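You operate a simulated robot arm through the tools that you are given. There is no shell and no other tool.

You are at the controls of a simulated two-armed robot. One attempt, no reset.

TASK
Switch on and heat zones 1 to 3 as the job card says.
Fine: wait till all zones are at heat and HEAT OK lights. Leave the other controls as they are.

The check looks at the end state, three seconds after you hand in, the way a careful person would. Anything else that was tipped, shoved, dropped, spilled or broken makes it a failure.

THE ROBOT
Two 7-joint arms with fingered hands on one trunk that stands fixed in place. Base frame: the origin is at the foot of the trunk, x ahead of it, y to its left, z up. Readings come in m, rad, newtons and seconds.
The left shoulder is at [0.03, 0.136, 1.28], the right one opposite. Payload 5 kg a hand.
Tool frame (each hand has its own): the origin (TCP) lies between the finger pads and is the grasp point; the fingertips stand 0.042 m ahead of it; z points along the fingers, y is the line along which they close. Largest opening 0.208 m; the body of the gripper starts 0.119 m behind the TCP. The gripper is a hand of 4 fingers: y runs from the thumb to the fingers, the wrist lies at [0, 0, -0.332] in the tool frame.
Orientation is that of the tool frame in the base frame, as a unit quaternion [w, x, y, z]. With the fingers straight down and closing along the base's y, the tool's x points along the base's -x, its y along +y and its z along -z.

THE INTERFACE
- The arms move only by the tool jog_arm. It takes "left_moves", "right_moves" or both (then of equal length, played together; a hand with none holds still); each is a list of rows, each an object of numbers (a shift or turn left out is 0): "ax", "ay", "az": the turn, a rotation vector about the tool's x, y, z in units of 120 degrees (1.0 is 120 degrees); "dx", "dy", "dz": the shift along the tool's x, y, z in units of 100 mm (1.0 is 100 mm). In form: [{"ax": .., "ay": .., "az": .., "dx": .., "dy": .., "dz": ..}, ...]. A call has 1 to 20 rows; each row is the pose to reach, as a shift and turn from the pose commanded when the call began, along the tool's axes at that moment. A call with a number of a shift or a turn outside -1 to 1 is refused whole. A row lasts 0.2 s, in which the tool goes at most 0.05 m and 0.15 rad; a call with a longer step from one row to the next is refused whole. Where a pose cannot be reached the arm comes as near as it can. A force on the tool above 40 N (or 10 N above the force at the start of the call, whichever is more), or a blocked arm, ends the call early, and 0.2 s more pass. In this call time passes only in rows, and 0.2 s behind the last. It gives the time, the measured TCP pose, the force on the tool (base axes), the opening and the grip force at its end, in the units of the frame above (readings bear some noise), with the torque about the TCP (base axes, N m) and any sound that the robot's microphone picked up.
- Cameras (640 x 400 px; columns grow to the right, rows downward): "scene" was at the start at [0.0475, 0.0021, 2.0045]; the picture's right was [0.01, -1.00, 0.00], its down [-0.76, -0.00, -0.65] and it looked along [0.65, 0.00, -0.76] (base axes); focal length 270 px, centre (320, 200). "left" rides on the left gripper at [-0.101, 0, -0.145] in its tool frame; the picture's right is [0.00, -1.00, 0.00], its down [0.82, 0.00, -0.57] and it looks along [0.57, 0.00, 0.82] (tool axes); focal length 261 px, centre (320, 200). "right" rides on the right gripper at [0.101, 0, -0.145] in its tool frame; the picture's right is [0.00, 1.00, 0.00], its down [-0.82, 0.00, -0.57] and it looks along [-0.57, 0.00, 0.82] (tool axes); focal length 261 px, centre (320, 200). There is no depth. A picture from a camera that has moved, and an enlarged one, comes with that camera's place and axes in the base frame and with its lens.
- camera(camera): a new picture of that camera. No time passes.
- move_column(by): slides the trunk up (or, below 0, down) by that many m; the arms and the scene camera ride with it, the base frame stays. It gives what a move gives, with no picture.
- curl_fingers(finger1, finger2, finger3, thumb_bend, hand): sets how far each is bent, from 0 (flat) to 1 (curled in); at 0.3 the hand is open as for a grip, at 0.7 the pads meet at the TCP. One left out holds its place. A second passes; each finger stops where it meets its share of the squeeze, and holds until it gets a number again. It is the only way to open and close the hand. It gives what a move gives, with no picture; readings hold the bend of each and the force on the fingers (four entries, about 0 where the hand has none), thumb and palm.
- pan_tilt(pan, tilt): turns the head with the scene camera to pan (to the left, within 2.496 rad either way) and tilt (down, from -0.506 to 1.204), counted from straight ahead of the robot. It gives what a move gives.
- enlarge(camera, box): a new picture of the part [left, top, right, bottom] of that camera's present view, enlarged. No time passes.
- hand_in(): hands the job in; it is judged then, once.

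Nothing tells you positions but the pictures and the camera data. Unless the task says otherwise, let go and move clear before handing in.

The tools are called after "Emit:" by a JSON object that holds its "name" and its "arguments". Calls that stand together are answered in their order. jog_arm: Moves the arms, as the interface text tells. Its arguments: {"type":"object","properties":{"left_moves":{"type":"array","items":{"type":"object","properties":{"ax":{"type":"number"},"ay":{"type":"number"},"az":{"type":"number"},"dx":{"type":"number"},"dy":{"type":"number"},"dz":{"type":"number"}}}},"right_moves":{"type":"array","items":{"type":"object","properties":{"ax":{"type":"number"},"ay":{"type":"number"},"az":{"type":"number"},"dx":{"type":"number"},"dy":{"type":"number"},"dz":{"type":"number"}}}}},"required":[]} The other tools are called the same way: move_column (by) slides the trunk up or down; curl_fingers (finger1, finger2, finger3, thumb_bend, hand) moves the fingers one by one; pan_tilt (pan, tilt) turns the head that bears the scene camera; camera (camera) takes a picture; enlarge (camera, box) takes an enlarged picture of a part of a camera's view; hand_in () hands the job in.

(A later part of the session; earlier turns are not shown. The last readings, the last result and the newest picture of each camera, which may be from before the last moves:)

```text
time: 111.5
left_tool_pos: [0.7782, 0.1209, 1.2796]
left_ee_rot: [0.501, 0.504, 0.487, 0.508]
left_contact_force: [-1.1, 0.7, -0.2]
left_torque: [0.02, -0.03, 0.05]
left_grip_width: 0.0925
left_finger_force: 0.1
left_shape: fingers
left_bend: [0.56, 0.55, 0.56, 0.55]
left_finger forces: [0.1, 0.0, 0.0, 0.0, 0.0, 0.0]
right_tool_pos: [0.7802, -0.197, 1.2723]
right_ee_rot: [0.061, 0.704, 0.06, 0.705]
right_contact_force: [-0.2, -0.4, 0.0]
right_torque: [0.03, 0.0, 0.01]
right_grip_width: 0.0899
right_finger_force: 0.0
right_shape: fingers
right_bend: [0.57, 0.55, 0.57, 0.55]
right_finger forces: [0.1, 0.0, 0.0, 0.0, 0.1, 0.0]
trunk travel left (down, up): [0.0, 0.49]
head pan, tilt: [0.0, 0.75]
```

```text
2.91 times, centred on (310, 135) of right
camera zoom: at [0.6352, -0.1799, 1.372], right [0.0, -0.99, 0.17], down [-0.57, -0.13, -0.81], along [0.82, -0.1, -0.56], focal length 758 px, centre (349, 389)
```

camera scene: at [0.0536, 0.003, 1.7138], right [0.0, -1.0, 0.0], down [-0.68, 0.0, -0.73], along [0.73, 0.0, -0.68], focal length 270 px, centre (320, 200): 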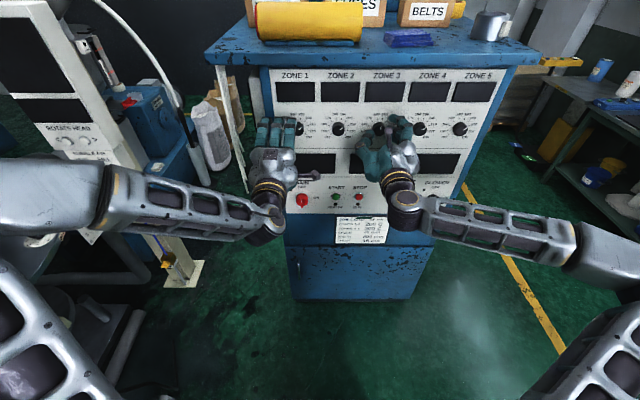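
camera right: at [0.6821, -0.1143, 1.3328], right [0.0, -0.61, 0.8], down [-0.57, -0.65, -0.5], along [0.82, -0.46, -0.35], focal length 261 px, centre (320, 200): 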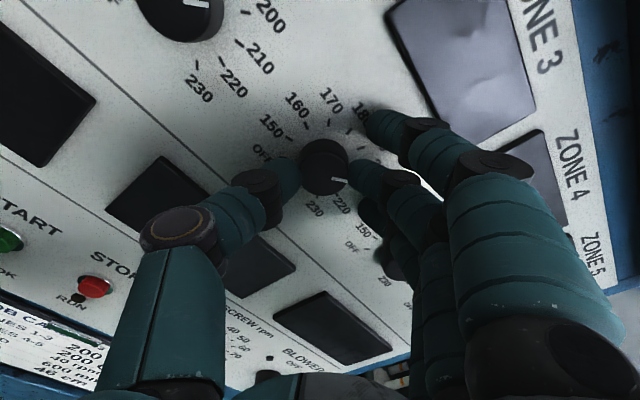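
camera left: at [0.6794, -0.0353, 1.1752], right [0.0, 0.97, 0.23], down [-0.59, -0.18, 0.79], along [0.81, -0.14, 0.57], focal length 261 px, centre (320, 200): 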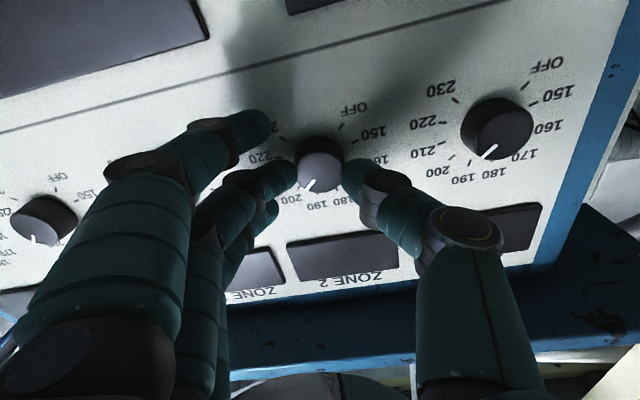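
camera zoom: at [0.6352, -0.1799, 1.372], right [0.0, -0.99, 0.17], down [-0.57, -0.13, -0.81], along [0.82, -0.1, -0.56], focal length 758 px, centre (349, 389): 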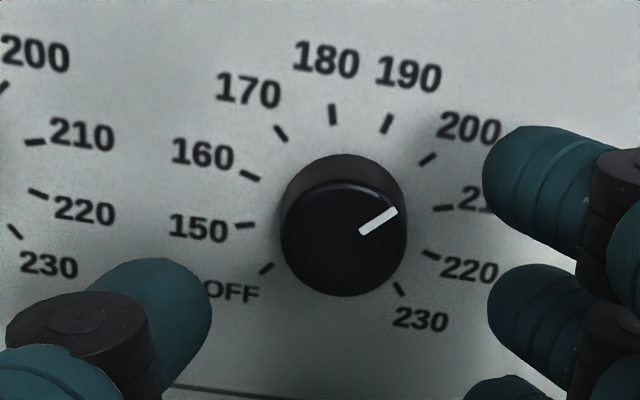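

Zone 3 measures about 47°, roughly 200.5, close to the tick. Now MAIN: lower the left hand in front of it, still clear of the panel.

Emit:
{"name": "jog_arm", "arguments": {"left_moves": [{"dy": -0.25, "dx": -0.1}, {"dy": -0.5, "dx": -0.2}, {"dy": -0.75, "dx": -0.3}, {"dy": -1.0, "dx": -0.43}]}}

Emit:
{"name": "jog_arm", "arguments": {"left_moves": [{"dy": -0.25}, {"dy": -0.5}, {"dy": -0.75}, {"dy": -1.0}]}}

Emit:
{"name": "camera", "arguments": {"camera": "left"}}

Emit:
{"name": "camera", "arguments": {"camera": "scene"}}

```text
time: 112.7
left_tool_pos: [0.7832, 0.2497, 1.0985]
left_ee_rot: [0.424, 0.46, 0.58, 0.523]
left_contact_force: [0.3, 1.4, -0.8]
left_torque: [-0.02, 0.01, -0.17]
left_grip_width: 0.0927
left_finger_force: 0.1
left_shape: fingers
left_bend: [0.56, 0.55, 0.56, 0.55]
left_finger forces: [0.0, 0.0, 0.0, 0.1, 0.0, 0.0]
right_tool_pos: [0.7789, -0.1966, 1.2732]
right_ee_rot: [0.061, 0.704, 0.061, 0.705]
right_contact_force: [0.3, -0.6, 0.0]
right_torque: [-0.03, 0.0, -0.02]
right_grip_width: 0.0899
right_finger_force: 0.0
right_shape: fingers
right_bend: [0.57, 0.55, 0.57, 0.55]
right_finger forces: [0.0, 0.0, 0.0, 0.1, 0.0, 0.0]
trunk travel left (down, up): [0.0, 0.49]
head pan, tilt: [0.0, 0.75]
stopped in row 4 (left hand): the arm was blocked; the commanded pose is now the measured one
```

```text
time: 113.7
left_tool_pos: [0.7755, 0.2399, 0.9992]
left_ee_rot: [0.42, 0.458, 0.582, 0.525]
left_contact_force: [0.2, 0.3, 0.0]
left_torque: [-0.01, 0.0, -0.01]
left_grip_width: 0.0926
left_finger_force: 0.1
left_shape: fingers
left_bend: [0.56, 0.55, 0.56, 0.55]
left_finger forces: [0.0, 0.0, 0.0, 0.0, 0.0, 0.0]
left hand out of reach, approached as far as the arm can: row 4
right_tool_pos: [0.7805, -0.1966, 1.2713]
right_ee_rot: [0.062, 0.705, 0.06, 0.704]
right_contact_force: [0.5, 0.7, -0.6]
right_torque: [0.01, -0.01, 0.03]
right_grip_width: 0.0901
right_finger_force: 0.1
right_shape: fingers
right_bend: [0.57, 0.55, 0.57, 0.55]
right_finger forces: [0.0, 0.0, 0.1, 0.0, 0.1, 0.1]
trunk travel left (down, up): [0.0, 0.49]
head pan, tilt: [0.0, 0.75]
```

```text
taken
camera left: at [0.6596, 0.1094, 1.0146], right [-0.09, -0.03, -1.0], down [-0.74, 0.67, 0.04], along [0.66, 0.74, -0.09], focal length 261 px, centre (320, 200)
```

left: 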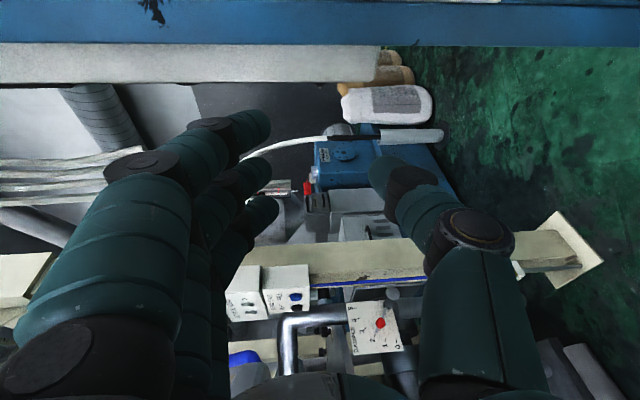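

```text
taken
camera scene: at [0.0537, 0.0018, 1.7138], right [0.0, -1.0, 0.0], down [-0.68, 0.0, -0.73], along [0.73, 0.0, -0.68], focal length 270 px, centre (320, 200)
```

scene: 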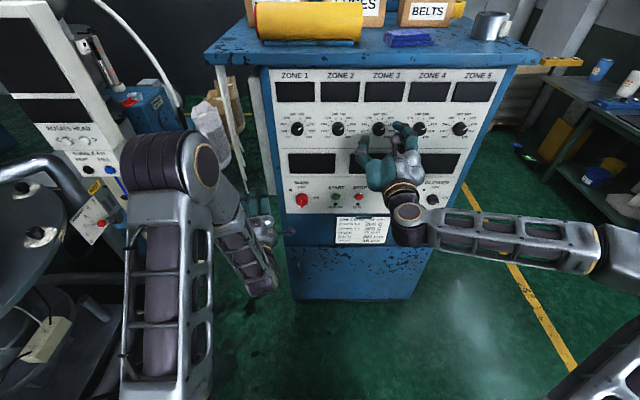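

The left arm flipped to its elbow-up posture and swung left, with nothing touched. For that posture, tilting the hand about 15° nose-down eases the wrist. I'll set that tilt and move back toward MAIN.

Emit:
{"name": "jog_arm", "arguments": {"left_moves": [{"ax": 0.02, "ay": -0.027, "az": 0.006}, {"ax": 0.04, "ay": -0.054, "az": 0.012}, {"ax": 0.06, "ay": -0.081, "az": 0.017, "dx": -0.2}, {"ax": 0.079, "ay": -0.108, "az": 0.023, "dx": -0.45, "dz": -0.05}]}}

Emit:
{"name": "camera", "arguments": {"camera": "scene"}}

```text
time: 114.7
left_tool_pos: [0.776, 0.1764, 1.0069]
left_ee_rot: [0.412, 0.518, 0.581, 0.474]
left_contact_force: [1.2, 0.8, 0.0]
left_torque: [-0.02, -0.02, -0.09]
left_grip_width: 0.0925
left_finger_force: 0.0
left_shape: fingers
left_bend: [0.56, 0.55, 0.56, 0.55]
left_finger forces: [0.0, 0.0, 0.0, 0.0, 0.0, 0.0]
left hand out of reach, approached as far as the arm can: row 1, 2, 3, 4
right_tool_pos: [0.78, -0.1974, 1.2724]
right_ee_rot: [0.062, 0.704, 0.06, 0.705]
right_contact_force: [-1.4, 1.4, 0.0]
right_torque: [0.0, 0.01, -0.08]
right_grip_width: 0.0901
right_finger_force: 0.0
right_shape: fingers
right_bend: [0.57, 0.55, 0.57, 0.55]
right_finger forces: [0.0, 0.0, 0.0, 0.0, 0.0, 0.0]
trunk travel left (down, up): [0.0, 0.49]
head pan, tilt: [0.0, 0.75]
```

```text
taken
camera scene: at [0.0532, 0.0023, 1.7139], right [0.0, -1.0, 0.0], down [-0.68, 0.0, -0.73], along [0.73, 0.0, -0.68], focal length 270 px, centre (320, 200)
```

scene: 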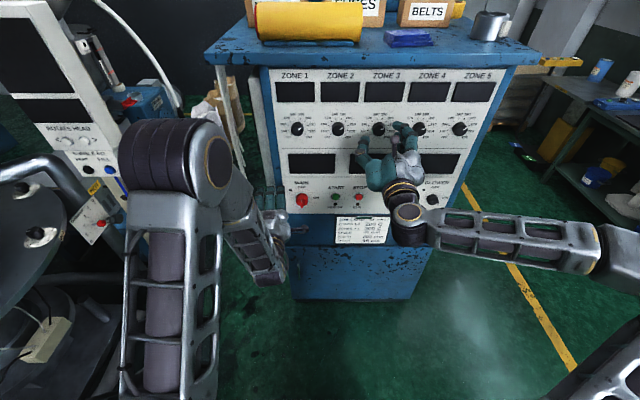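

I'll return to the elbow-out posture by lifting the hand again as before. Then I'll descend with the hand yawed slightly to the right, which gives the wrist margin.

Emit:
{"name": "jog_arm", "arguments": {"left_moves": [{"ax": -0.025, "ay": -0.015, "dx": -0.1, "dy": 0.25, "dz": -0.06}, {"ax": -0.05, "ay": -0.03, "dx": -0.2, "dy": 0.5, "dz": -0.13}, {"ax": -0.075, "ay": -0.045, "dx": -0.3, "dy": 0.75, "dz": -0.2}, {"ax": -0.102, "ay": -0.06, "dx": -0.39, "dy": 0.97, "dz": -0.26}]}}

Emit:
{"name": "jog_arm", "arguments": {"left_moves": [{"dy": 0.2}, {"dy": 0.4}, {"dy": 0.6}, {"dy": 0.9}]}}

Emit:
{"name": "camera", "arguments": {"camera": "scene"}}

```text
time: 115.7
left_tool_pos: [0.7727, 0.1078, 1.1132]
left_ee_rot: [0.49, 0.491, 0.51, 0.508]
left_contact_force: [-0.1, 0.4, 0.7]
left_torque: [0.01, 0.02, -0.04]
left_grip_width: 0.0924
left_finger_force: 0.1
left_shape: fingers
left_bend: [0.56, 0.55, 0.56, 0.55]
left_finger forces: [0.0, 0.0, 0.0, 0.0, 0.0, 0.1]
left hand out of reach, approached as far as the arm can: row 1, 2, 3, 4
right_tool_pos: [0.7803, -0.1971, 1.2718]
right_ee_rot: [0.062, 0.704, 0.06, 0.705]
right_contact_force: [0.8, 1.0, 0.4]
right_torque: [0.01, 0.02, -0.03]
right_grip_width: 0.0903
right_finger_force: 0.1
right_shape: fingers
right_bend: [0.57, 0.55, 0.57, 0.55]
right_finger forces: [0.0, 0.0, 0.0, 0.0, 0.0, 0.0]
trunk travel left (down, up): [0.0, 0.49]
head pan, tilt: [0.0, 0.75]
```

```text
time: 116.8
left_tool_pos: [0.7424, -0.0147, 1.2435]
left_ee_rot: [0.545, 0.529, 0.439, 0.48]
left_contact_force: [0.6, 0.3, 0.4]
left_torque: [0.0, -0.01, 0.03]
left_grip_width: 0.093
left_finger_force: 0.1
left_shape: fingers
left_bend: [0.56, 0.55, 0.56, 0.55]
left_finger forces: [0.0, 0.0, 0.0, 0.0, 0.0, 0.0]
left hand out of reach, approached as far as the arm can: row 1, 2, 3
right_tool_pos: [0.7797, -0.1981, 1.2711]
right_ee_rot: [0.061, 0.704, 0.061, 0.705]
right_contact_force: [-0.2, 0.1, -0.2]
right_torque: [-0.04, -0.01, -0.05]
right_grip_width: 0.0899
right_finger_force: 0.0
right_shape: fingers
right_bend: [0.57, 0.55, 0.57, 0.55]
right_finger forces: [0.1, 0.0, 0.0, 0.1, 0.1, 0.0]
trunk travel left (down, up): [0.0, 0.49]
head pan, tilt: [0.0, 0.75]
stopped in row 4 (left hand): the arm was blocked; the commanded pose is now the measured one
```

```text
taken
camera scene: at [0.0533, 0.0019, 1.7138], right [0.0, -1.0, 0.0], down [-0.68, 0.0, -0.73], along [0.73, 0.0, -0.68], focal length 270 px, centre (320, 200)
```

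scene: 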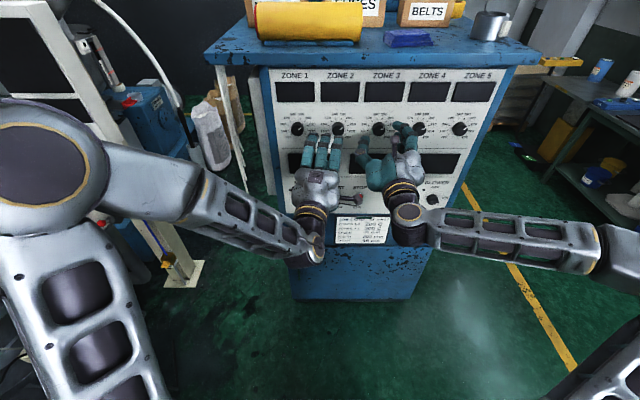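

The left arm is elbow-out again, with a slight rightward yaw. I'll move the right hand aside for safety, shift the left hand outward, and then descend carefully in small steps.

Emit:
{"name": "jog_arm", "arguments": {"right_moves": [{"dy": 0.25}, {"dy": 0.5}, {"dy": 0.75}, {"dy": 1.0}]}}

Emit:
{"name": "jog_arm", "arguments": {"left_moves": [{"dx": 0.25, "dz": 0.1}, {"dx": 0.5, "dz": 0.15}, {"dx": 0.75, "dz": 0.2}, {"dx": 1.0, "dz": 0.2, "ay": -0.02}]}}

Emit:
{"name": "jog_arm", "arguments": {"left_moves": [{"dx": 0.2, "ay": -0.02, "dy": -0.2}, {"dx": 0.4, "ay": -0.03, "dy": -0.4}]}}

```text
time: 117.8
left_tool_pos: [0.742, -0.0146, 1.2459]
left_ee_rot: [0.547, 0.528, 0.439, 0.48]
left_contact_force: [0.4, -0.2, 0.0]
left_torque: [-0.01, 0.02, 0.05]
left_grip_width: 0.0929
left_finger_force: 0.0
left_shape: fingers
left_bend: [0.56, 0.55, 0.56, 0.55]
left_finger forces: [0.1, 0.1, 0.0, 0.0, 0.0, 0.1]
right_tool_pos: [0.7797, -0.2966, 1.2885]
right_ee_rot: [0.061, 0.704, 0.06, 0.705]
right_contact_force: [-0.4, 0.9, -0.5]
right_torque: [0.01, 0.0, 0.02]
right_grip_width: 0.0899
right_finger_force: 0.0
right_shape: fingers
right_bend: [0.57, 0.55, 0.57, 0.55]
right_finger forces: [0.1, 0.0, 0.1, 0.1, 0.0, 0.0]
trunk travel left (down, up): [0.0, 0.49]
head pan, tilt: [0.0, 0.75]
```

```text
time: 118.8
left_tool_pos: [0.7461, -0.0083, 1.2459]
left_ee_rot: [0.544, 0.527, 0.442, 0.481]
left_contact_force: [-0.5, -0.6, -0.5]
left_torque: [-0.01, -0.02, -0.01]
left_grip_width: 0.0928
left_finger_force: 0.1
left_shape: fingers
left_bend: [0.56, 0.55, 0.56, 0.55]
left_finger forces: [0.0, 0.1, 0.0, 0.0, 0.0, 0.1]
left hand out of reach, approached as far as the arm can: row 1, 2, 3, 4
right_tool_pos: [0.7798, -0.2971, 1.2876]
right_ee_rot: [0.061, 0.704, 0.059, 0.705]
right_contact_force: [0.3, 0.3, -1.1]
right_torque: [0.04, 0.0, -0.01]
right_grip_width: 0.09
right_finger_force: 0.1
right_shape: fingers
right_bend: [0.57, 0.55, 0.57, 0.55]
right_finger forces: [0.0, 0.0, 0.0, 0.0, 0.1, 0.1]
trunk travel left (down, up): [0.0, 0.49]
head pan, tilt: [0.0, 0.75]
```

```text
time: 119.5
left_tool_pos: [0.7458, -0.0077, 1.2461]
left_ee_rot: [0.544, 0.528, 0.442, 0.481]
left_contact_force: [0.7, 0.9, 0.1]
left_torque: [0.0, 0.02, 0.03]
left_grip_width: 0.0929
left_finger_force: 0.1
left_shape: fingers
left_bend: [0.56, 0.55, 0.56, 0.55]
left_finger forces: [0.0, 0.0, 0.1, 0.0, 0.0, 0.1]
left hand out of reach, approached as far as the arm can: row 1, 2
right_tool_pos: [0.7805, -0.2971, 1.2898]
right_ee_rot: [0.061, 0.704, 0.06, 0.705]
right_contact_force: [-0.3, 0.2, 0.0]
right_torque: [-0.01, -0.01, -0.01]
right_grip_width: 0.0903
right_finger_force: 0.1
right_shape: fingers
right_bend: [0.57, 0.55, 0.57, 0.55]
right_finger forces: [0.0, 0.0, 0.0, 0.0, 0.0, 0.1]
trunk travel left (down, up): [0.0, 0.49]
head pan, tilt: [0.0, 0.75]
```

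Emit:
{"name": "jog_arm", "arguments": {"left_moves": [{"dz": 0.15, "ay": 0.03, "dy": 0.1}, {"dz": 0.3, "ay": 0.055, "dy": 0.2}, {"dz": 0.38, "ay": 0.075, "dy": 0.3}]}}

Emit:
{"name": "camera", "arguments": {"camera": "scene"}}

```text
time: 120.2
left_tool_pos: [0.7804, -0.0153, 1.2776]
left_ee_rot: [0.507, 0.488, 0.484, 0.52]
left_contact_force: [-1.1, 0.0, -0.1]
left_torque: [0.0, 0.0, 0.04]
left_grip_width: 0.0926
left_finger_force: 0.1
left_shape: fingers
left_bend: [0.56, 0.55, 0.56, 0.55]
left_finger forces: [0.0, 0.0, 0.0, 0.0, 0.0, 0.0]
right_tool_pos: [0.7796, -0.2966, 1.2879]
right_ee_rot: [0.061, 0.704, 0.06, 0.705]
right_contact_force: [0.2, 0.2, -0.4]
right_torque: [0.0, -0.01, 0.03]
right_grip_width: 0.0902
right_finger_force: 0.0
right_shape: fingers
right_bend: [0.57, 0.55, 0.57, 0.55]
right_finger forces: [0.0, 0.0, 0.0, 0.1, 0.0, 0.0]
trunk travel left (down, up): [0.0, 0.49]
head pan, tilt: [0.0, 0.75]
```

```text
taken
camera scene: at [0.053, 0.001, 1.7139], right [0.0, -1.0, 0.0], down [-0.68, 0.0, -0.73], along [0.73, 0.0, -0.68], focal length 270 px, centre (320, 200)
```

scene: 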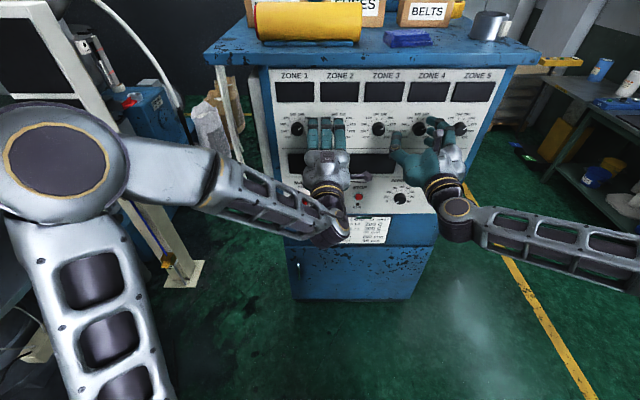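

Rolling to 0° brings this elbow low, which suits going down to MAIN. I'll go back over zone 1's side, roll to 0°, then descend.

Emit:
{"name": "jog_arm", "arguments": {"left_moves": [{"dx": 0.25, "ax": 0.013}, {"dx": 0.5, "ax": 0.027}, {"dx": 0.75, "ax": 0.027}, {"dx": 1.0, "ax": 0.027}]}}

Emit:
{"name": "jog_arm", "arguments": {"left_moves": [{"dx": 0.15, "az": -0.07}, {"dx": 0.3, "az": -0.14}, {"dx": 0.3, "az": -0.21}, {"dx": 0.3, "az": -0.28}, {"dx": 0.3, "az": -0.35}, {"dx": 0.3, "az": -0.42}]}}

Emit:
{"name": "jog_arm", "arguments": {"left_moves": [{"az": -0.07}, {"az": -0.14}, {"az": -0.21}, {"az": -0.28}, {"az": -0.32}]}}

Emit:
{"name": "camera", "arguments": {"camera": "scene"}}

```text
time: 121.2
left_tool_pos: [0.7795, 0.0841, 1.2792]
left_ee_rot: [0.493, 0.503, 0.498, 0.506]
left_contact_force: [-0.9, 0.3, -0.3]
left_torque: [-0.01, -0.01, 0.0]
left_grip_width: 0.0928
left_finger_force: 0.1
left_shape: fingers
left_bend: [0.56, 0.55, 0.56, 0.55]
left_finger forces: [0.0, 0.0, 0.1, 0.1, 0.0, 0.0]
right_tool_pos: [0.778, -0.2969, 1.2878]
right_ee_rot: [0.062, 0.704, 0.06, 0.705]
right_contact_force: [0.0, 0.4, -1.2]
right_torque: [0.01, 0.02, -0.03]
right_grip_width: 0.09
right_finger_force: 0.1
right_shape: fingers
right_bend: [0.57, 0.55, 0.57, 0.55]
right_finger forces: [0.0, 0.0, 0.0, 0.0, 0.0, 0.0]
trunk travel left (down, up): [0.0, 0.49]
head pan, tilt: [0.0, 0.75]
```

```text
time: 122.7
left_tool_pos: [0.7809, 0.1185, 1.2781]
left_ee_rot: [0.662, 0.24, 0.666, 0.247]
left_contact_force: [0.1, 0.9, 0.6]
left_torque: [0.0, 0.04, -0.11]
left_grip_width: 0.0927
left_finger_force: 0.0
left_shape: fingers
left_bend: [0.56, 0.55, 0.56, 0.55]
left_finger forces: [0.0, 0.1, 0.1, 0.0, 0.0, 0.0]
right_tool_pos: [0.7798, -0.2928, 1.289]
right_ee_rot: [0.062, 0.704, 0.063, 0.705]
right_contact_force: [0.9, 2.1, 0.2]
right_torque: [0.02, 0.1, -0.39]
right_grip_width: 0.0903
right_finger_force: 0.0
right_shape: fingers
right_bend: [0.57, 0.55, 0.57, 0.55]
right_finger forces: [0.0, 0.0, 0.0, 0.1, 0.0, 0.1]
trunk travel left (down, up): [0.0, 0.49]
head pan, tilt: [0.0, 0.75]
```

```text
time: 123.8
left_tool_pos: [0.7809, 0.1152, 1.28]
left_ee_rot: [0.706, 0.01, 0.708, 0.017]
left_contact_force: [0.9, 0.6, -0.7]
left_torque: [-0.02, 0.02, 0.01]
left_grip_width: 0.0928
left_finger_force: 0.1
left_shape: fingers
left_bend: [0.56, 0.55, 0.56, 0.55]
left_finger forces: [0.1, 0.1, 0.0, 0.0, 0.0, 0.0]
right_tool_pos: [0.7803, -0.2949, 1.2874]
right_ee_rot: [0.062, 0.704, 0.06, 0.705]
right_contact_force: [0.1, -0.6, 0.1]
right_torque: [0.01, 0.06, -0.04]
right_grip_width: 0.0902
right_finger_force: 0.1
right_shape: fingers
right_bend: [0.57, 0.55, 0.57, 0.55]
right_finger forces: [0.0, 0.0, 0.0, 0.0, 0.0, 0.0]
trunk travel left (down, up): [0.0, 0.49]
head pan, tilt: [0.0, 0.75]
```

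```text
taken
camera scene: at [0.0534, 0.0021, 1.7139], right [0.0, -1.0, 0.0], down [-0.68, 0.0, -0.73], along [0.73, 0.0, -0.68], focal length 270 px, centre (320, 200)
```

scene: 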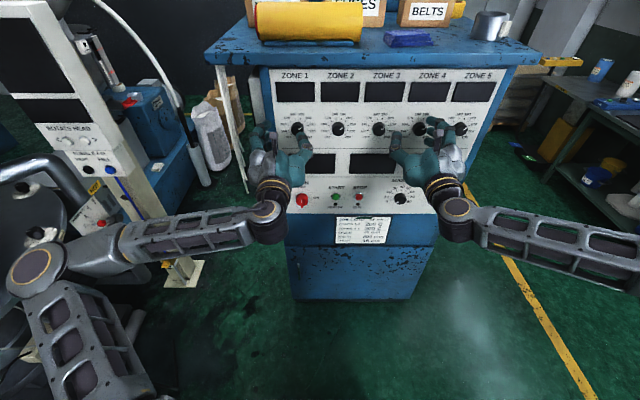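

Emit:
{"name": "jog_arm", "arguments": {"left_moves": [{"dx": 0.2}, {"dx": 0.4}]}}

Emit:
{"name": "jog_arm", "arguments": {"left_moves": [{"dx": 0.25}, {"dx": 0.5}]}}

Emit:
{"name": "jog_arm", "arguments": {"left_moves": [{"dx": 0.25}, {"dx": 0.5}]}}

```text
time: 124.5
left_tool_pos: [0.7773, 0.1173, 1.256]
left_ee_rot: [0.7, 0.012, 0.714, 0.017]
left_contact_force: [-0.9, 0.8, 0.9]
left_torque: [0.06, 0.0, -0.01]
left_grip_width: 0.093
left_finger_force: 0.0
left_shape: fingers
left_bend: [0.56, 0.55, 0.56, 0.55]
left_finger forces: [0.1, 0.0, 0.0, 0.1, 0.0, 0.1]
left hand out of reach, approached as far as the arm can: row 2
right_tool_pos: [0.7795, -0.2968, 1.2881]
right_ee_rot: [0.063, 0.704, 0.06, 0.705]
right_contact_force: [1.4, 0.4, 0.1]
right_torque: [0.01, -0.01, 0.0]
right_grip_width: 0.0902
right_finger_force: 0.1
right_shape: fingers
right_bend: [0.57, 0.55, 0.57, 0.55]
right_finger forces: [0.0, 0.0, 0.0, 0.0, 0.0, 0.0]
trunk travel left (down, up): [0.0, 0.49]
head pan, tilt: [0.0, 0.75]
```

```text
time: 125.0
left_tool_pos: [0.7733, 0.1227, 1.2381]
left_ee_rot: [0.692, 0.014, 0.722, 0.017]
left_contact_force: [0.4, 0.7, -1.3]
left_torque: [0.0, -0.04, 0.01]
left_grip_width: 0.0927
left_finger_force: 0.1
left_shape: fingers
left_bend: [0.56, 0.55, 0.56, 0.55]
left_finger forces: [0.0, 0.1, 0.0, 0.0, 0.0, 0.0]
left hand out of reach, approached as far as the arm can: row 1, 2
right_tool_pos: [0.7799, -0.2964, 1.2878]
right_ee_rot: [0.062, 0.704, 0.06, 0.705]
right_contact_force: [0.8, -0.8, 0.4]
right_torque: [0.0, -0.03, 0.0]
right_grip_width: 0.0901
right_finger_force: 0.0
right_shape: fingers
right_bend: [0.57, 0.55, 0.57, 0.55]
right_finger forces: [0.0, 0.0, 0.1, 0.0, 0.0, 0.0]
trunk travel left (down, up): [0.0, 0.49]
head pan, tilt: [0.0, 0.75]
```

```text
time: 125.7
left_tool_pos: [0.7655, 0.1324, 1.229]
left_ee_rot: [0.689, 0.016, 0.724, 0.014]
left_contact_force: [-0.9, -0.8, 0.6]
left_torque: [-0.04, 0.02, -0.02]
left_grip_width: 0.0929
left_finger_force: 0.0
left_shape: fingers
left_bend: [0.56, 0.55, 0.56, 0.55]
left_finger forces: [0.1, 0.1, 0.1, 0.0, 0.1, 0.0]
left hand out of reach, approached as far as the arm can: row 1, 2
right_tool_pos: [0.7795, -0.2943, 1.2892]
right_ee_rot: [0.062, 0.704, 0.061, 0.705]
right_contact_force: [0.7, 1.1, -0.2]
right_torque: [-0.01, 0.08, -0.06]
right_grip_width: 0.0903
right_finger_force: 0.0
right_shape: fingers
right_bend: [0.57, 0.55, 0.57, 0.55]
right_finger forces: [0.1, 0.0, 0.0, 0.0, 0.0, 0.0]
trunk travel left (down, up): [0.0, 0.49]
head pan, tilt: [0.0, 0.75]
```

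The left arm's wrist limit blocks going lower. The right arm handled low heights well and can reach MAIN if its fingers point about 20° left, so I'll use it. First I'll roll it back to 90° and lower it along the path it came up.

Emit:
{"name": "jog_arm", "arguments": {"right_moves": [{"az": -0.07}, {"az": -0.14}, {"az": -0.21}, {"az": -0.28}, {"az": -0.35}, {"az": -0.42}, {"az": -0.49}, {"az": -0.56}, {"az": -0.63}, {"az": -0.69}]}}

Emit:
{"name": "jog_arm", "arguments": {"right_moves": [{"dy": -0.25}, {"dy": -0.5}, {"dy": -0.75}, {"dy": -1.0}]}}

Emit:
{"name": "jog_arm", "arguments": {"right_moves": [{"dy": -0.25}, {"dy": -0.5}, {"dy": -0.75}, {"dy": -1.0}]}}

Emit:
{"name": "jog_arm", "arguments": {"right_moves": [{"dy": -0.25, "ay": 0.03}, {"dy": -0.5, "ay": 0.06}, {"dy": -0.75, "ay": 0.09}, {"dy": -1.0, "ay": 0.125}]}}

Emit:
{"name": "camera", "arguments": {"camera": "scene"}}

Emit:
{"name": "enlarge", "arguments": {"camera": "scene", "box": [285, 165, 365, 215]}}

```text
time: 127.8
left_tool_pos: [0.7661, 0.1315, 1.2285]
left_ee_rot: [0.688, 0.015, 0.725, 0.017]
left_contact_force: [-0.3, 1.0, -0.1]
left_torque: [0.02, 0.02, 0.0]
left_grip_width: 0.0928
left_finger_force: 0.1
left_shape: fingers
left_bend: [0.56, 0.55, 0.56, 0.55]
left_finger forces: [0.1, 0.0, 0.0, 0.0, 0.0, 0.1]
right_tool_pos: [0.7798, -0.2953, 1.2894]
right_ee_rot: [0.512, 0.489, 0.511, 0.487]
right_contact_force: [-0.3, 1.0, -0.1]
right_torque: [0.02, -0.02, -0.01]
right_grip_width: 0.0904
right_finger_force: 0.1
right_shape: fingers
right_bend: [0.57, 0.55, 0.57, 0.55]
right_finger forces: [0.0, 0.0, 0.0, 0.1, 0.1, 0.0]
trunk travel left (down, up): [0.0, 0.49]
head pan, tilt: [0.0, 0.75]
```

```text
time: 128.8
left_tool_pos: [0.7674, 0.1316, 1.2288]
left_ee_rot: [0.689, 0.015, 0.725, 0.016]
left_contact_force: [0.2, -0.1, 0.1]
left_torque: [0.0, 0.05, 0.01]
left_grip_width: 0.0929
left_finger_force: 0.2
left_shape: fingers
left_bend: [0.56, 0.55, 0.56, 0.55]
left_finger forces: [0.0, 0.1, 0.0, 0.0, 0.0, 0.1]
right_tool_pos: [0.7819, -0.2996, 1.1886]
right_ee_rot: [0.512, 0.488, 0.511, 0.488]
right_contact_force: [0.2, 0.4, 0.1]
right_torque: [0.02, -0.01, 0.0]
right_grip_width: 0.09
right_finger_force: 0.0
right_shape: fingers
right_bend: [0.57, 0.55, 0.57, 0.55]
right_finger forces: [0.0, 0.0, 0.1, 0.0, 0.1, 0.0]
trunk travel left (down, up): [0.0, 0.49]
head pan, tilt: [0.0, 0.75]
```

```text
time: 129.8
left_tool_pos: [0.7686, 0.1314, 1.2288]
left_ee_rot: [0.688, 0.015, 0.725, 0.017]
left_contact_force: [0.7, 0.0, 0.2]
left_torque: [0.02, -0.01, 0.05]
left_grip_width: 0.093
left_finger_force: 0.1
left_shape: fingers
left_bend: [0.56, 0.55, 0.56, 0.55]
left_finger forces: [0.0, 0.0, 0.1, 0.0, 0.0, 0.1]
right_tool_pos: [0.7789, -0.3045, 1.0874]
right_ee_rot: [0.513, 0.488, 0.511, 0.488]
right_contact_force: [-0.3, 0.2, -0.7]
right_torque: [-0.03, 0.0, 0.04]
right_grip_width: 0.09
right_finger_force: 0.0
right_shape: fingers
right_bend: [0.57, 0.55, 0.57, 0.55]
right_finger forces: [0.1, 0.0, 0.1, 0.0, 0.0, 0.0]
trunk travel left (down, up): [0.0, 0.49]
head pan, tilt: [0.0, 0.75]
```

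```text
time: 130.8
left_tool_pos: [0.7674, 0.1304, 1.2276]
left_ee_rot: [0.689, 0.015, 0.725, 0.016]
left_contact_force: [0.1, -0.9, -0.5]
left_torque: [0.01, 0.0, 0.03]
left_grip_width: 0.0928
left_finger_force: 0.2
left_shape: fingers
left_bend: [0.56, 0.55, 0.56, 0.55]
left_finger forces: [0.0, 0.0, 0.1, 0.1, 0.0, 0.1]
right_tool_pos: [0.7799, -0.3091, 0.9889]
right_ee_rot: [0.441, 0.42, 0.573, 0.548]
right_contact_force: [-0.1, -0.4, -0.4]
right_torque: [-0.04, 0.05, -0.02]
right_grip_width: 0.0904
right_finger_force: 0.0
right_shape: fingers
right_bend: [0.57, 0.55, 0.57, 0.55]
right_finger forces: [0.0, 0.0, 0.0, 0.1, 0.0, 0.0]
trunk travel left (down, up): [0.0, 0.49]
head pan, tilt: [0.0, 0.75]
```

```text
taken
camera scene: at [0.0532, 0.001, 1.7139], right [0.0, -1.0, 0.0], down [-0.68, 0.0, -0.73], along [0.73, 0.0, -0.68], focal length 270 px, centre (320, 200)
```

scene: 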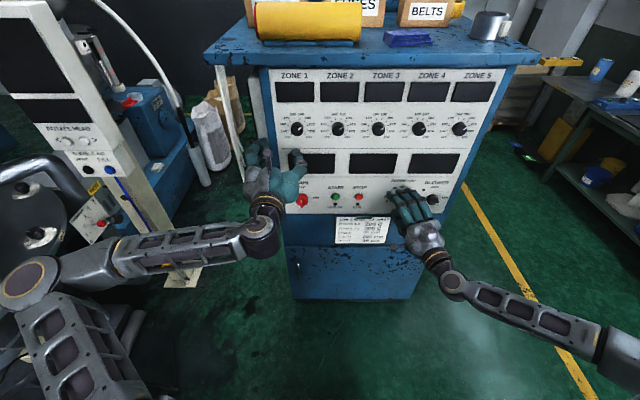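

```text
8.00 times, centred on (325, 190) of scene
camera zoom: at [0.0532, 0.001, 1.7139], right [0.0, -1.0, 0.0], down [-0.68, 0.0, -0.73], along [0.73, 0.0, -0.68], focal length 2156 px, centre (280, 280)
```

zoom: 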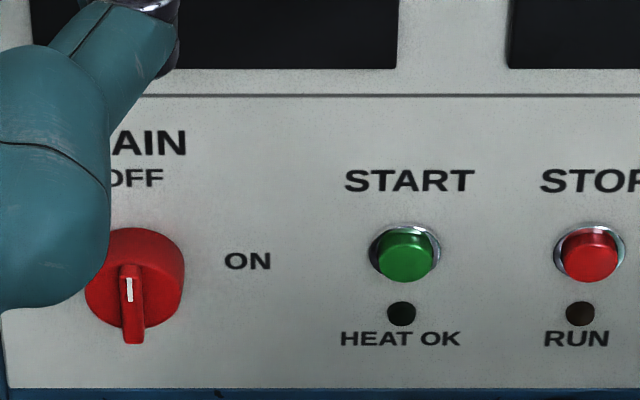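

I see MAIN now: a round red skirt of about 50 mm with a narrow vertical bar. The right hand is at MAIN's height, yawed 15° left. I'll lift the left hand slightly and slide the right hand across, staying clear of the panel.

Emit:
{"name": "jog_arm", "arguments": {"left_moves": [{"dx": -0.2}, {"dx": -0.4}]}}

Emit:
{"name": "jog_arm", "arguments": {"right_moves": [{"dx": 0.24, "dy": 0.01, "dz": 0.065}, {"dx": 0.48, "dy": 0.02, "dz": 0.13}, {"dx": 0.72, "dy": 0.03, "dz": 0.19}, {"dx": 0.965, "dy": 0.05, "dz": 0.25}]}}

Emit:
{"name": "jog_arm", "arguments": {"right_moves": [{"dx": 0.24, "dy": 0.01, "dz": 0.065}, {"dx": 0.48, "dy": 0.02, "dz": 0.13}, {"dx": 0.72, "dy": 0.03, "dz": 0.19}, {"dx": 0.965, "dy": 0.05, "dz": 0.25}]}}

```text
time: 131.4
left_tool_pos: [0.7678, 0.1301, 1.2704]
left_ee_rot: [0.689, 0.014, 0.725, 0.016]
left_contact_force: [-0.3, 0.4, -0.1]
left_torque: [0.02, 0.02, -0.01]
left_grip_width: 0.0929
left_finger_force: 0.0
left_shape: fingers
left_bend: [0.56, 0.55, 0.56, 0.55]
left_finger forces: [0.1, 0.1, 0.0, 0.0, 0.0, 0.1]
right_tool_pos: [0.7781, -0.3106, 0.9887]
right_ee_rot: [0.441, 0.42, 0.573, 0.548]
right_contact_force: [-0.3, -0.3, -0.3]
right_torque: [0.0, -0.02, 0.0]
right_grip_width: 0.09
right_finger_force: 0.0
right_shape: fingers
right_bend: [0.57, 0.55, 0.57, 0.55]
right_finger forces: [0.0, 0.0, 0.0, 0.0, 0.1, 0.0]
trunk travel left (down, up): [0.0, 0.49]
head pan, tilt: [0.0, 0.75]
```

```text
time: 132.4
left_tool_pos: [0.7685, 0.129, 1.2708]
left_ee_rot: [0.689, 0.015, 0.725, 0.016]
left_contact_force: [-0.7, 0.4, 0.5]
left_torque: [-0.02, -0.03, -0.05]
left_grip_width: 0.0926
left_finger_force: 0.1
left_shape: fingers
left_bend: [0.56, 0.55, 0.56, 0.55]
left_finger forces: [0.1, 0.0, 0.0, 0.0, 0.0, 0.0]
right_tool_pos: [0.7797, -0.2098, 0.9883]
right_ee_rot: [0.443, 0.421, 0.573, 0.547]
right_contact_force: [-1.1, 0.3, -0.1]
right_torque: [-0.02, -0.01, -0.04]
right_grip_width: 0.09
right_finger_force: 0.0
right_shape: fingers
right_bend: [0.57, 0.55, 0.57, 0.55]
right_finger forces: [0.1, 0.0, 0.1, 0.0, 0.1, 0.1]
trunk travel left (down, up): [0.0, 0.49]
head pan, tilt: [0.0, 0.75]
```

```text
time: 133.4
left_tool_pos: [0.77, 0.13, 1.2702]
left_ee_rot: [0.688, 0.016, 0.725, 0.016]
left_contact_force: [0.9, -0.5, -0.6]
left_torque: [0.01, -0.06, -0.05]
left_grip_width: 0.0931
left_finger_force: 0.0
left_shape: fingers
left_bend: [0.56, 0.55, 0.56, 0.55]
left_finger forces: [0.1, 0.1, 0.1, 0.0, 0.0, 0.1]
right_tool_pos: [0.78, -0.1109, 0.9888]
right_ee_rot: [0.442, 0.422, 0.573, 0.547]
right_contact_force: [0.9, -0.3, 0.1]
right_torque: [0.01, -0.02, 0.0]
right_grip_width: 0.0902
right_finger_force: 0.0
right_shape: fingers
right_bend: [0.57, 0.55, 0.57, 0.55]
right_finger forces: [0.2, 0.1, 0.0, 0.1, 0.0, 0.0]
trunk travel left (down, up): [0.0, 0.49]
head pan, tilt: [0.0, 0.75]
```

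Emit:
{"name": "jog_arm", "arguments": {"right_moves": [{"dx": 0.24, "dy": 0.01, "dz": 0.065, "ay": 0.015}, {"dx": 0.48, "dy": 0.02, "dz": 0.13, "ay": 0.03}, {"dx": 0.72, "dy": 0.03, "dz": 0.19, "ay": 0.04}, {"dx": 0.965, "dy": 0.05, "dz": 0.25, "ay": 0.05}]}}

Emit:
{"name": "camera", "arguments": {"camera": "scene"}}

Emit:
{"name": "camera", "arguments": {"camera": "right"}}

```text
time: 134.4
left_tool_pos: [0.7679, 0.1305, 1.2703]
left_ee_rot: [0.688, 0.016, 0.725, 0.016]
left_contact_force: [0.5, 0.4, -0.5]
left_torque: [0.04, 0.03, 0.0]
left_grip_width: 0.0929
left_finger_force: 0.1
left_shape: fingers
left_bend: [0.56, 0.55, 0.56, 0.55]
left_finger forces: [0.0, 0.0, 0.0, 0.0, 0.1, 0.0]
right_tool_pos: [0.7786, -0.0095, 0.9898]
right_ee_rot: [0.411, 0.392, 0.596, 0.568]
right_contact_force: [0.4, -0.1, -0.1]
right_torque: [0.0, -0.01, 0.02]
right_grip_width: 0.0901
right_finger_force: 0.2
right_shape: fingers
right_bend: [0.57, 0.55, 0.57, 0.55]
right_finger forces: [0.1, 0.1, 0.0, 0.1, 0.0, 0.0]
trunk travel left (down, up): [0.0, 0.49]
head pan, tilt: [0.0, 0.75]
```

```text
taken
camera scene: at [0.0533, 0.0021, 1.7139], right [0.0, -1.0, 0.0], down [-0.68, 0.0, -0.73], along [0.73, 0.0, -0.68], focal length 270 px, centre (320, 200)
```

scene: 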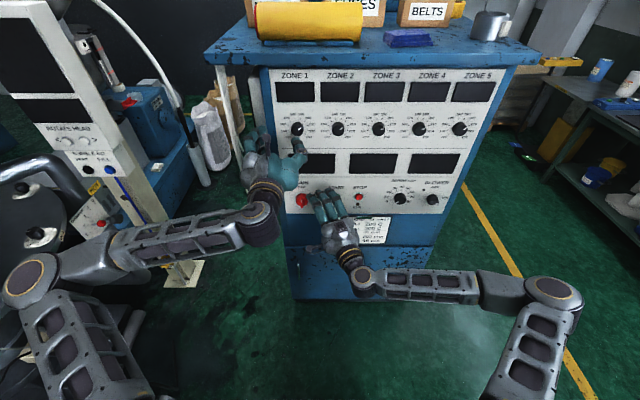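

```text
taken
camera right: at [0.6081, 0.0324, 0.9885], right [0.0, 0.04, 1.0], down [-0.24, -0.97, 0.04], along [0.97, -0.24, 0.01], focal length 261 px, centre (320, 200)
```

right: 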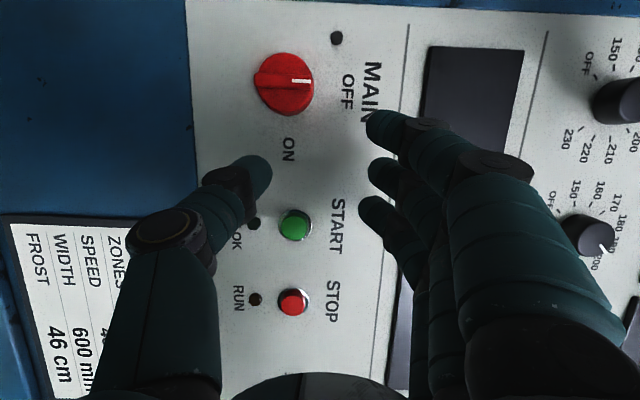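

MAIN is at about y=0.077, z=0.956. I'll set the yaw to about 15° and the roll to 45°, so the 90° turn is centred and the tilt stays balanced.

Emit:
{"name": "jog_arm", "arguments": {"right_moves": [{"ay": -0.025}, {"ay": -0.048}]}}

Emit:
{"name": "jog_arm", "arguments": {"right_moves": [{"az": -0.065}, {"az": -0.13}, {"az": -0.195}, {"az": -0.26}, {"az": -0.32}, {"az": -0.375}]}}

Emit:
{"name": "camera", "arguments": {"camera": "right"}}

```text
time: 135.1
left_tool_pos: [0.7682, 0.1307, 1.2702]
left_ee_rot: [0.689, 0.016, 0.724, 0.014]
left_contact_force: [0.6, 0.4, 0.0]
left_torque: [-0.02, -0.02, -0.03]
left_grip_width: 0.0929
left_finger_force: 0.1
left_shape: fingers
left_bend: [0.56, 0.55, 0.56, 0.55]
left_finger forces: [0.0, 0.0, 0.0, 0.0, 0.1, 0.0]
right_tool_pos: [0.7778, -0.0159, 0.9908]
right_ee_rot: [0.438, 0.419, 0.575, 0.549]
right_contact_force: [0.2, 0.1, -0.4]
right_torque: [-0.01, 0.04, 0.02]
right_grip_width: 0.09
right_finger_force: 0.0
right_shape: fingers
right_bend: [0.57, 0.55, 0.57, 0.55]
right_finger forces: [0.1, 0.0, 0.0, 0.0, 0.0, 0.1]
right hand out of reach, approached as far as the arm can: row 2
trunk travel left (down, up): [0.0, 0.49]
head pan, tilt: [0.0, 0.75]
```

```text
time: 136.4
left_tool_pos: [0.7686, 0.1295, 1.2706]
left_ee_rot: [0.688, 0.016, 0.725, 0.016]
left_contact_force: [-0.1, 0.1, -0.3]
left_torque: [0.02, -0.01, -0.02]
left_grip_width: 0.093
left_finger_force: 0.1
left_shape: fingers
left_bend: [0.56, 0.55, 0.56, 0.55]
left_finger forces: [0.0, 0.0, 0.1, 0.1, 0.1, 0.0]
right_tool_pos: [0.7765, -0.0152, 0.9913]
right_ee_rot: [0.616, 0.166, 0.692, 0.339]
right_contact_force: [-0.4, -0.2, -0.4]
right_torque: [-0.02, -0.01, 0.0]
right_grip_width: 0.0903
right_finger_force: 0.0
right_shape: fingers
right_bend: [0.57, 0.55, 0.57, 0.55]
right_finger forces: [0.1, 0.0, 0.0, 0.1, 0.0, 0.0]
trunk travel left (down, up): [0.0, 0.49]
head pan, tilt: [0.0, 0.75]
```

```text
taken
camera right: at [0.6186, 0.0122, 0.9189], right [-0.19, 0.71, 0.68], down [-0.4, -0.68, 0.61], along [0.9, -0.16, 0.41], focal length 261 px, centre (320, 200)
```

right: 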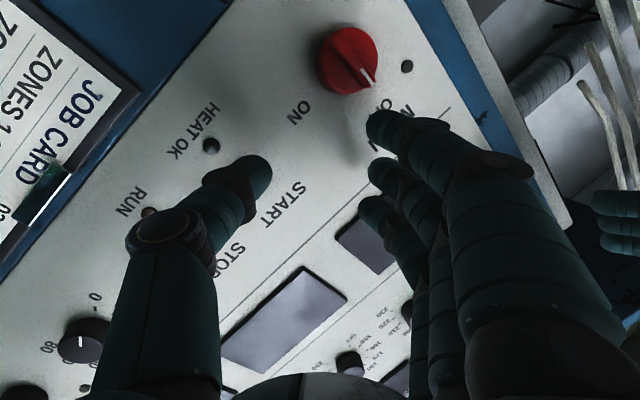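

The yaw needs to be about 22° at this position. I'll add yaw while sliding left and down, then roll to 0° so the fingertips can pinch the vertical bar.

Emit:
{"name": "jog_arm", "arguments": {"right_moves": [{"ax": -0.022, "ay": 0.02}, {"ax": -0.043, "ay": 0.039}, {"ax": -0.043, "ay": 0.039, "dx": 0.27, "dy": 0.08, "dz": 0.07}, {"ax": -0.043, "ay": 0.039, "dx": 0.54, "dy": 0.156, "dz": 0.136}]}}

Emit:
{"name": "jog_arm", "arguments": {"right_moves": [{"az": -0.065}, {"az": -0.13}, {"az": -0.195}, {"az": -0.26}, {"az": -0.32}, {"az": -0.375}]}}

Emit:
{"name": "camera", "arguments": {"camera": "right"}}

Emit:
{"name": "camera", "arguments": {"camera": "scene"}}

```text
time: 137.4
left_tool_pos: [0.7692, 0.1298, 1.2711]
left_ee_rot: [0.688, 0.016, 0.725, 0.016]
left_contact_force: [-0.1, 0.4, 0.7]
left_torque: [-0.01, 0.02, 0.02]
left_grip_width: 0.0931
left_finger_force: 0.1
left_shape: fingers
left_bend: [0.56, 0.55, 0.56, 0.55]
left_finger forces: [0.0, 0.0, 0.1, 0.0, 0.0, 0.0]
right_tool_pos: [0.7709, 0.0166, 0.9663]
right_ee_rot: [0.594, 0.125, 0.7, 0.376]
right_contact_force: [0.0, -0.1, -0.3]
right_torque: [-0.04, 0.02, -0.03]
right_grip_width: 0.0903
right_finger_force: 0.1
right_shape: fingers
right_bend: [0.57, 0.55, 0.57, 0.55]
right_finger forces: [0.1, 0.0, 0.0, 0.1, 0.0, 0.0]
right hand out of reach, approached as far as the arm can: row 4
trunk travel left (down, up): [0.0, 0.49]
head pan, tilt: [0.0, 0.75]
```

```text
time: 138.8
left_tool_pos: [0.7691, 0.1306, 1.2693]
left_ee_rot: [0.688, 0.016, 0.725, 0.017]
left_contact_force: [-1.2, 0.1, -0.1]
left_torque: [0.0, 0.01, 0.01]
left_grip_width: 0.0931
left_finger_force: 0.0
left_shape: fingers
left_bend: [0.56, 0.55, 0.56, 0.55]
left_finger forces: [0.1, 0.0, 0.0, 0.1, 0.0, 0.1]
right_tool_pos: [0.7726, 0.0156, 0.966]
right_ee_rot: [0.693, -0.152, 0.694, 0.119]
right_contact_force: [0.1, 0.2, 0.4]
right_torque: [0.02, -0.04, 0.01]
right_grip_width: 0.0903
right_finger_force: 0.1
right_shape: fingers
right_bend: [0.57, 0.55, 0.57, 0.55]
right_finger forces: [0.0, 0.0, 0.0, 0.0, 0.0, 0.0]
trunk travel left (down, up): [0.0, 0.49]
head pan, tilt: [0.0, 0.75]
```

```text
taken
camera right: at [0.6394, -0.0429, 0.867], right [-0.38, 0.93, -0.04], down [-0.53, -0.18, 0.83], along [0.76, 0.33, 0.56], focal length 261 px, centre (320, 200)
```

right: 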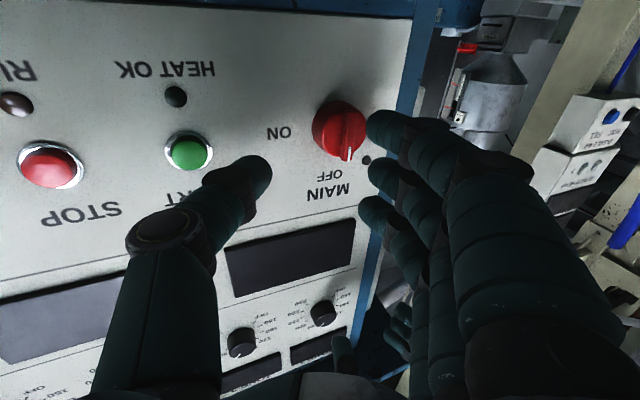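

```text
taken
camera scene: at [0.0531, 0.0017, 1.7139], right [0.0, -1.0, 0.0], down [-0.68, 0.0, -0.73], along [0.73, 0.0, -0.68], focal length 270 px, centre (320, 200)
```

scene: 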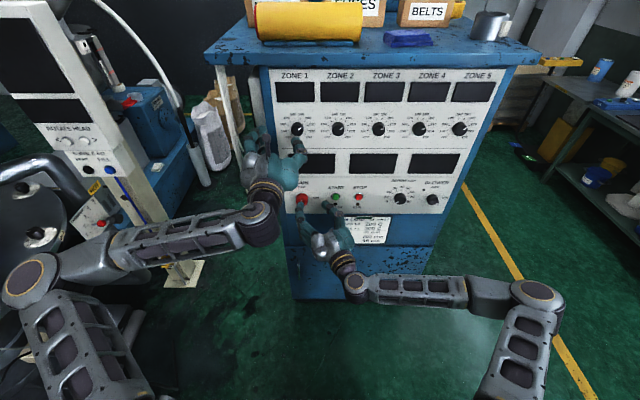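

Right hand is at roll 0°, yawed 22°, with MAIN just ahead and to its left. I'll move diagonally so the fingertips straddle the bar.

Emit:
{"name": "jog_arm", "arguments": {"right_moves": [{"dx": 0.02, "dy": 0.07, "dz": 0.125}, {"dx": 0.035, "dy": 0.14, "dz": 0.25}]}}

Emit:
{"name": "camera", "arguments": {"camera": "right"}}

```text
time: 139.4
left_tool_pos: [0.7676, 0.1307, 1.2703]
left_ee_rot: [0.688, 0.015, 0.725, 0.017]
left_contact_force: [-0.6, -1.3, 0.6]
left_torque: [0.03, 0.01, 0.01]
left_grip_width: 0.093
left_finger_force: 0.0
left_shape: fingers
left_bend: [0.56, 0.55, 0.56, 0.55]
left_finger forces: [0.1, 0.0, 0.0, 0.0, 0.0, 0.0]
right_tool_pos: [0.7813, 0.015, 0.9671]
right_ee_rot: [0.693, -0.152, 0.695, 0.121]
right_contact_force: [-0.8, -0.7, 0.1]
right_torque: [-0.01, -0.01, -0.01]
right_grip_width: 0.0901
right_finger_force: 0.0
right_shape: fingers
right_bend: [0.57, 0.55, 0.57, 0.55]
right_finger forces: [0.0, 0.0, 0.1, 0.0, 0.0, 0.1]
right hand out of reach, approached as far as the arm can: row 1, 2
trunk travel left (down, up): [0.0, 0.49]
head pan, tilt: [0.0, 0.75]
```

```text
taken
camera right: at [0.6476, -0.0443, 0.8683], right [-0.38, 0.92, -0.04], down [-0.53, -0.18, 0.83], along [0.76, 0.33, 0.56], focal length 261 px, centre (320, 200)
```

right: 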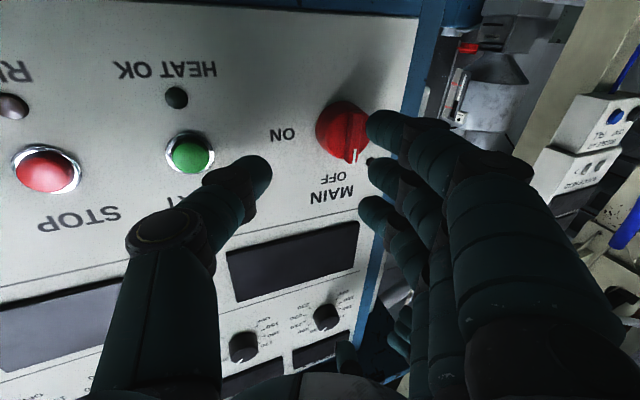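

The right arm's shoulder limit stops it just short of MAIN. A simpler way is a left-hand finger tilted about 50° downward that pushes the bar's top end to the right, which turns it clockwise. That is a natural pose for the left arm. First I'll take the right hand back out of the way.

Emit:
{"name": "jog_arm", "arguments": {"right_moves": [{"dy": -0.2, "dz": -0.2}, {"dy": -0.45, "dz": -0.3}, {"dy": -0.7, "dz": -0.4}, {"dy": -0.93, "dz": -0.5}]}}

Emit:
{"name": "jog_arm", "arguments": {"right_moves": [{"dy": -0.25, "dz": -0.05}, {"dy": -0.5, "dz": -0.1}, {"dy": -0.75, "dz": -0.2}, {"dy": -0.95, "dz": -0.3}]}}

Emit:
{"name": "jog_arm", "arguments": {"left_moves": [{"az": 0.07}, {"az": 0.14}, {"az": 0.21}, {"az": 0.28}, {"az": 0.35}, {"az": 0.42}, {"az": 0.49}, {"az": 0.56}, {"az": 0.63}, {"az": 0.7}, {"az": 0.74}]}}

Emit:
{"name": "camera", "arguments": {"camera": "scene"}}

```text
time: 140.4
left_tool_pos: [0.7681, 0.1301, 1.2699]
left_ee_rot: [0.689, 0.015, 0.725, 0.017]
left_contact_force: [0.1, 0.0, 1.1]
left_torque: [0.01, 0.05, 0.04]
left_grip_width: 0.0929
left_finger_force: 0.1
left_shape: fingers
left_bend: [0.56, 0.55, 0.56, 0.55]
left_finger forces: [0.1, 0.0, 0.1, 0.0, 0.0, 0.1]
right_tool_pos: [0.7696, -0.0891, 0.972]
right_ee_rot: [0.693, -0.152, 0.695, 0.119]
right_contact_force: [-0.2, -0.3, 0.6]
right_torque: [-0.01, -0.02, -0.01]
right_grip_width: 0.0901
right_finger_force: 0.1
right_shape: fingers
right_bend: [0.57, 0.55, 0.57, 0.55]
right_finger forces: [0.0, 0.1, 0.0, 0.0, 0.0, 0.0]
trunk travel left (down, up): [0.0, 0.49]
head pan, tilt: [0.0, 0.75]
```

```text
time: 141.4
left_tool_pos: [0.7682, 0.1298, 1.2703]
left_ee_rot: [0.688, 0.014, 0.725, 0.018]
left_contact_force: [-0.3, -0.7, 0.3]
left_torque: [-0.02, 0.01, 0.02]
left_grip_width: 0.0928
left_finger_force: 0.1
left_shape: fingers
left_bend: [0.56, 0.55, 0.56, 0.55]
left_finger forces: [0.0, 0.1, 0.1, 0.0, 0.0, 0.1]
right_tool_pos: [0.778, -0.1887, 0.9752]
right_ee_rot: [0.693, -0.152, 0.694, 0.121]
right_contact_force: [1.0, 0.3, 0.3]
right_torque: [0.0, 0.04, 0.0]
right_grip_width: 0.0906
right_finger_force: 0.0
right_shape: fingers
right_bend: [0.57, 0.55, 0.57, 0.55]
right_finger forces: [0.1, 0.0, 0.0, 0.1, 0.1, 0.0]
trunk travel left (down, up): [0.0, 0.49]
head pan, tilt: [0.0, 0.75]
```

```text
time: 143.8
left_tool_pos: [0.7678, 0.1293, 1.2695]
left_ee_rot: [0.481, 0.518, 0.507, 0.494]
left_contact_force: [0.5, -0.5, 0.7]
left_torque: [0.0, -0.02, 0.0]
left_grip_width: 0.0928
left_finger_force: 0.0
left_shape: fingers
left_bend: [0.56, 0.55, 0.56, 0.55]
left_finger forces: [0.1, 0.0, 0.1, 0.1, 0.1, 0.0]
right_tool_pos: [0.7784, -0.1888, 0.9759]
right_ee_rot: [0.693, -0.152, 0.695, 0.12]
right_contact_force: [-0.6, -0.2, -1.2]
right_torque: [0.02, -0.02, 0.0]
right_grip_width: 0.0902
right_finger_force: 0.1
right_shape: fingers
right_bend: [0.57, 0.55, 0.57, 0.55]
right_finger forces: [0.0, 0.0, 0.0, 0.0, 0.0, 0.0]
trunk travel left (down, up): [0.0, 0.49]
head pan, tilt: [0.0, 0.75]
```

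```text
taken
camera scene: at [0.053, 0.0016, 1.7139], right [0.0, -1.0, 0.0], down [-0.68, 0.0, -0.73], along [0.73, 0.0, -0.68], focal length 270 px, centre (320, 200)
```

scene: 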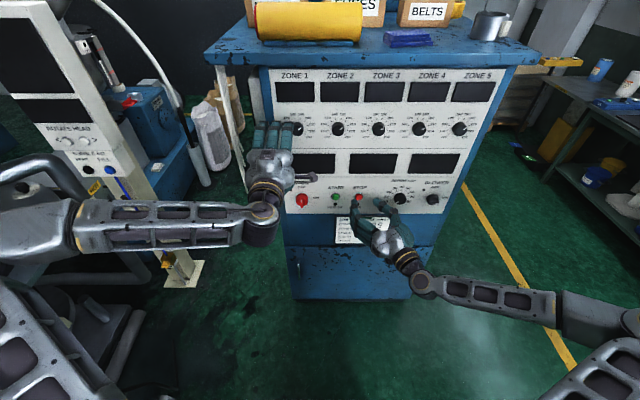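

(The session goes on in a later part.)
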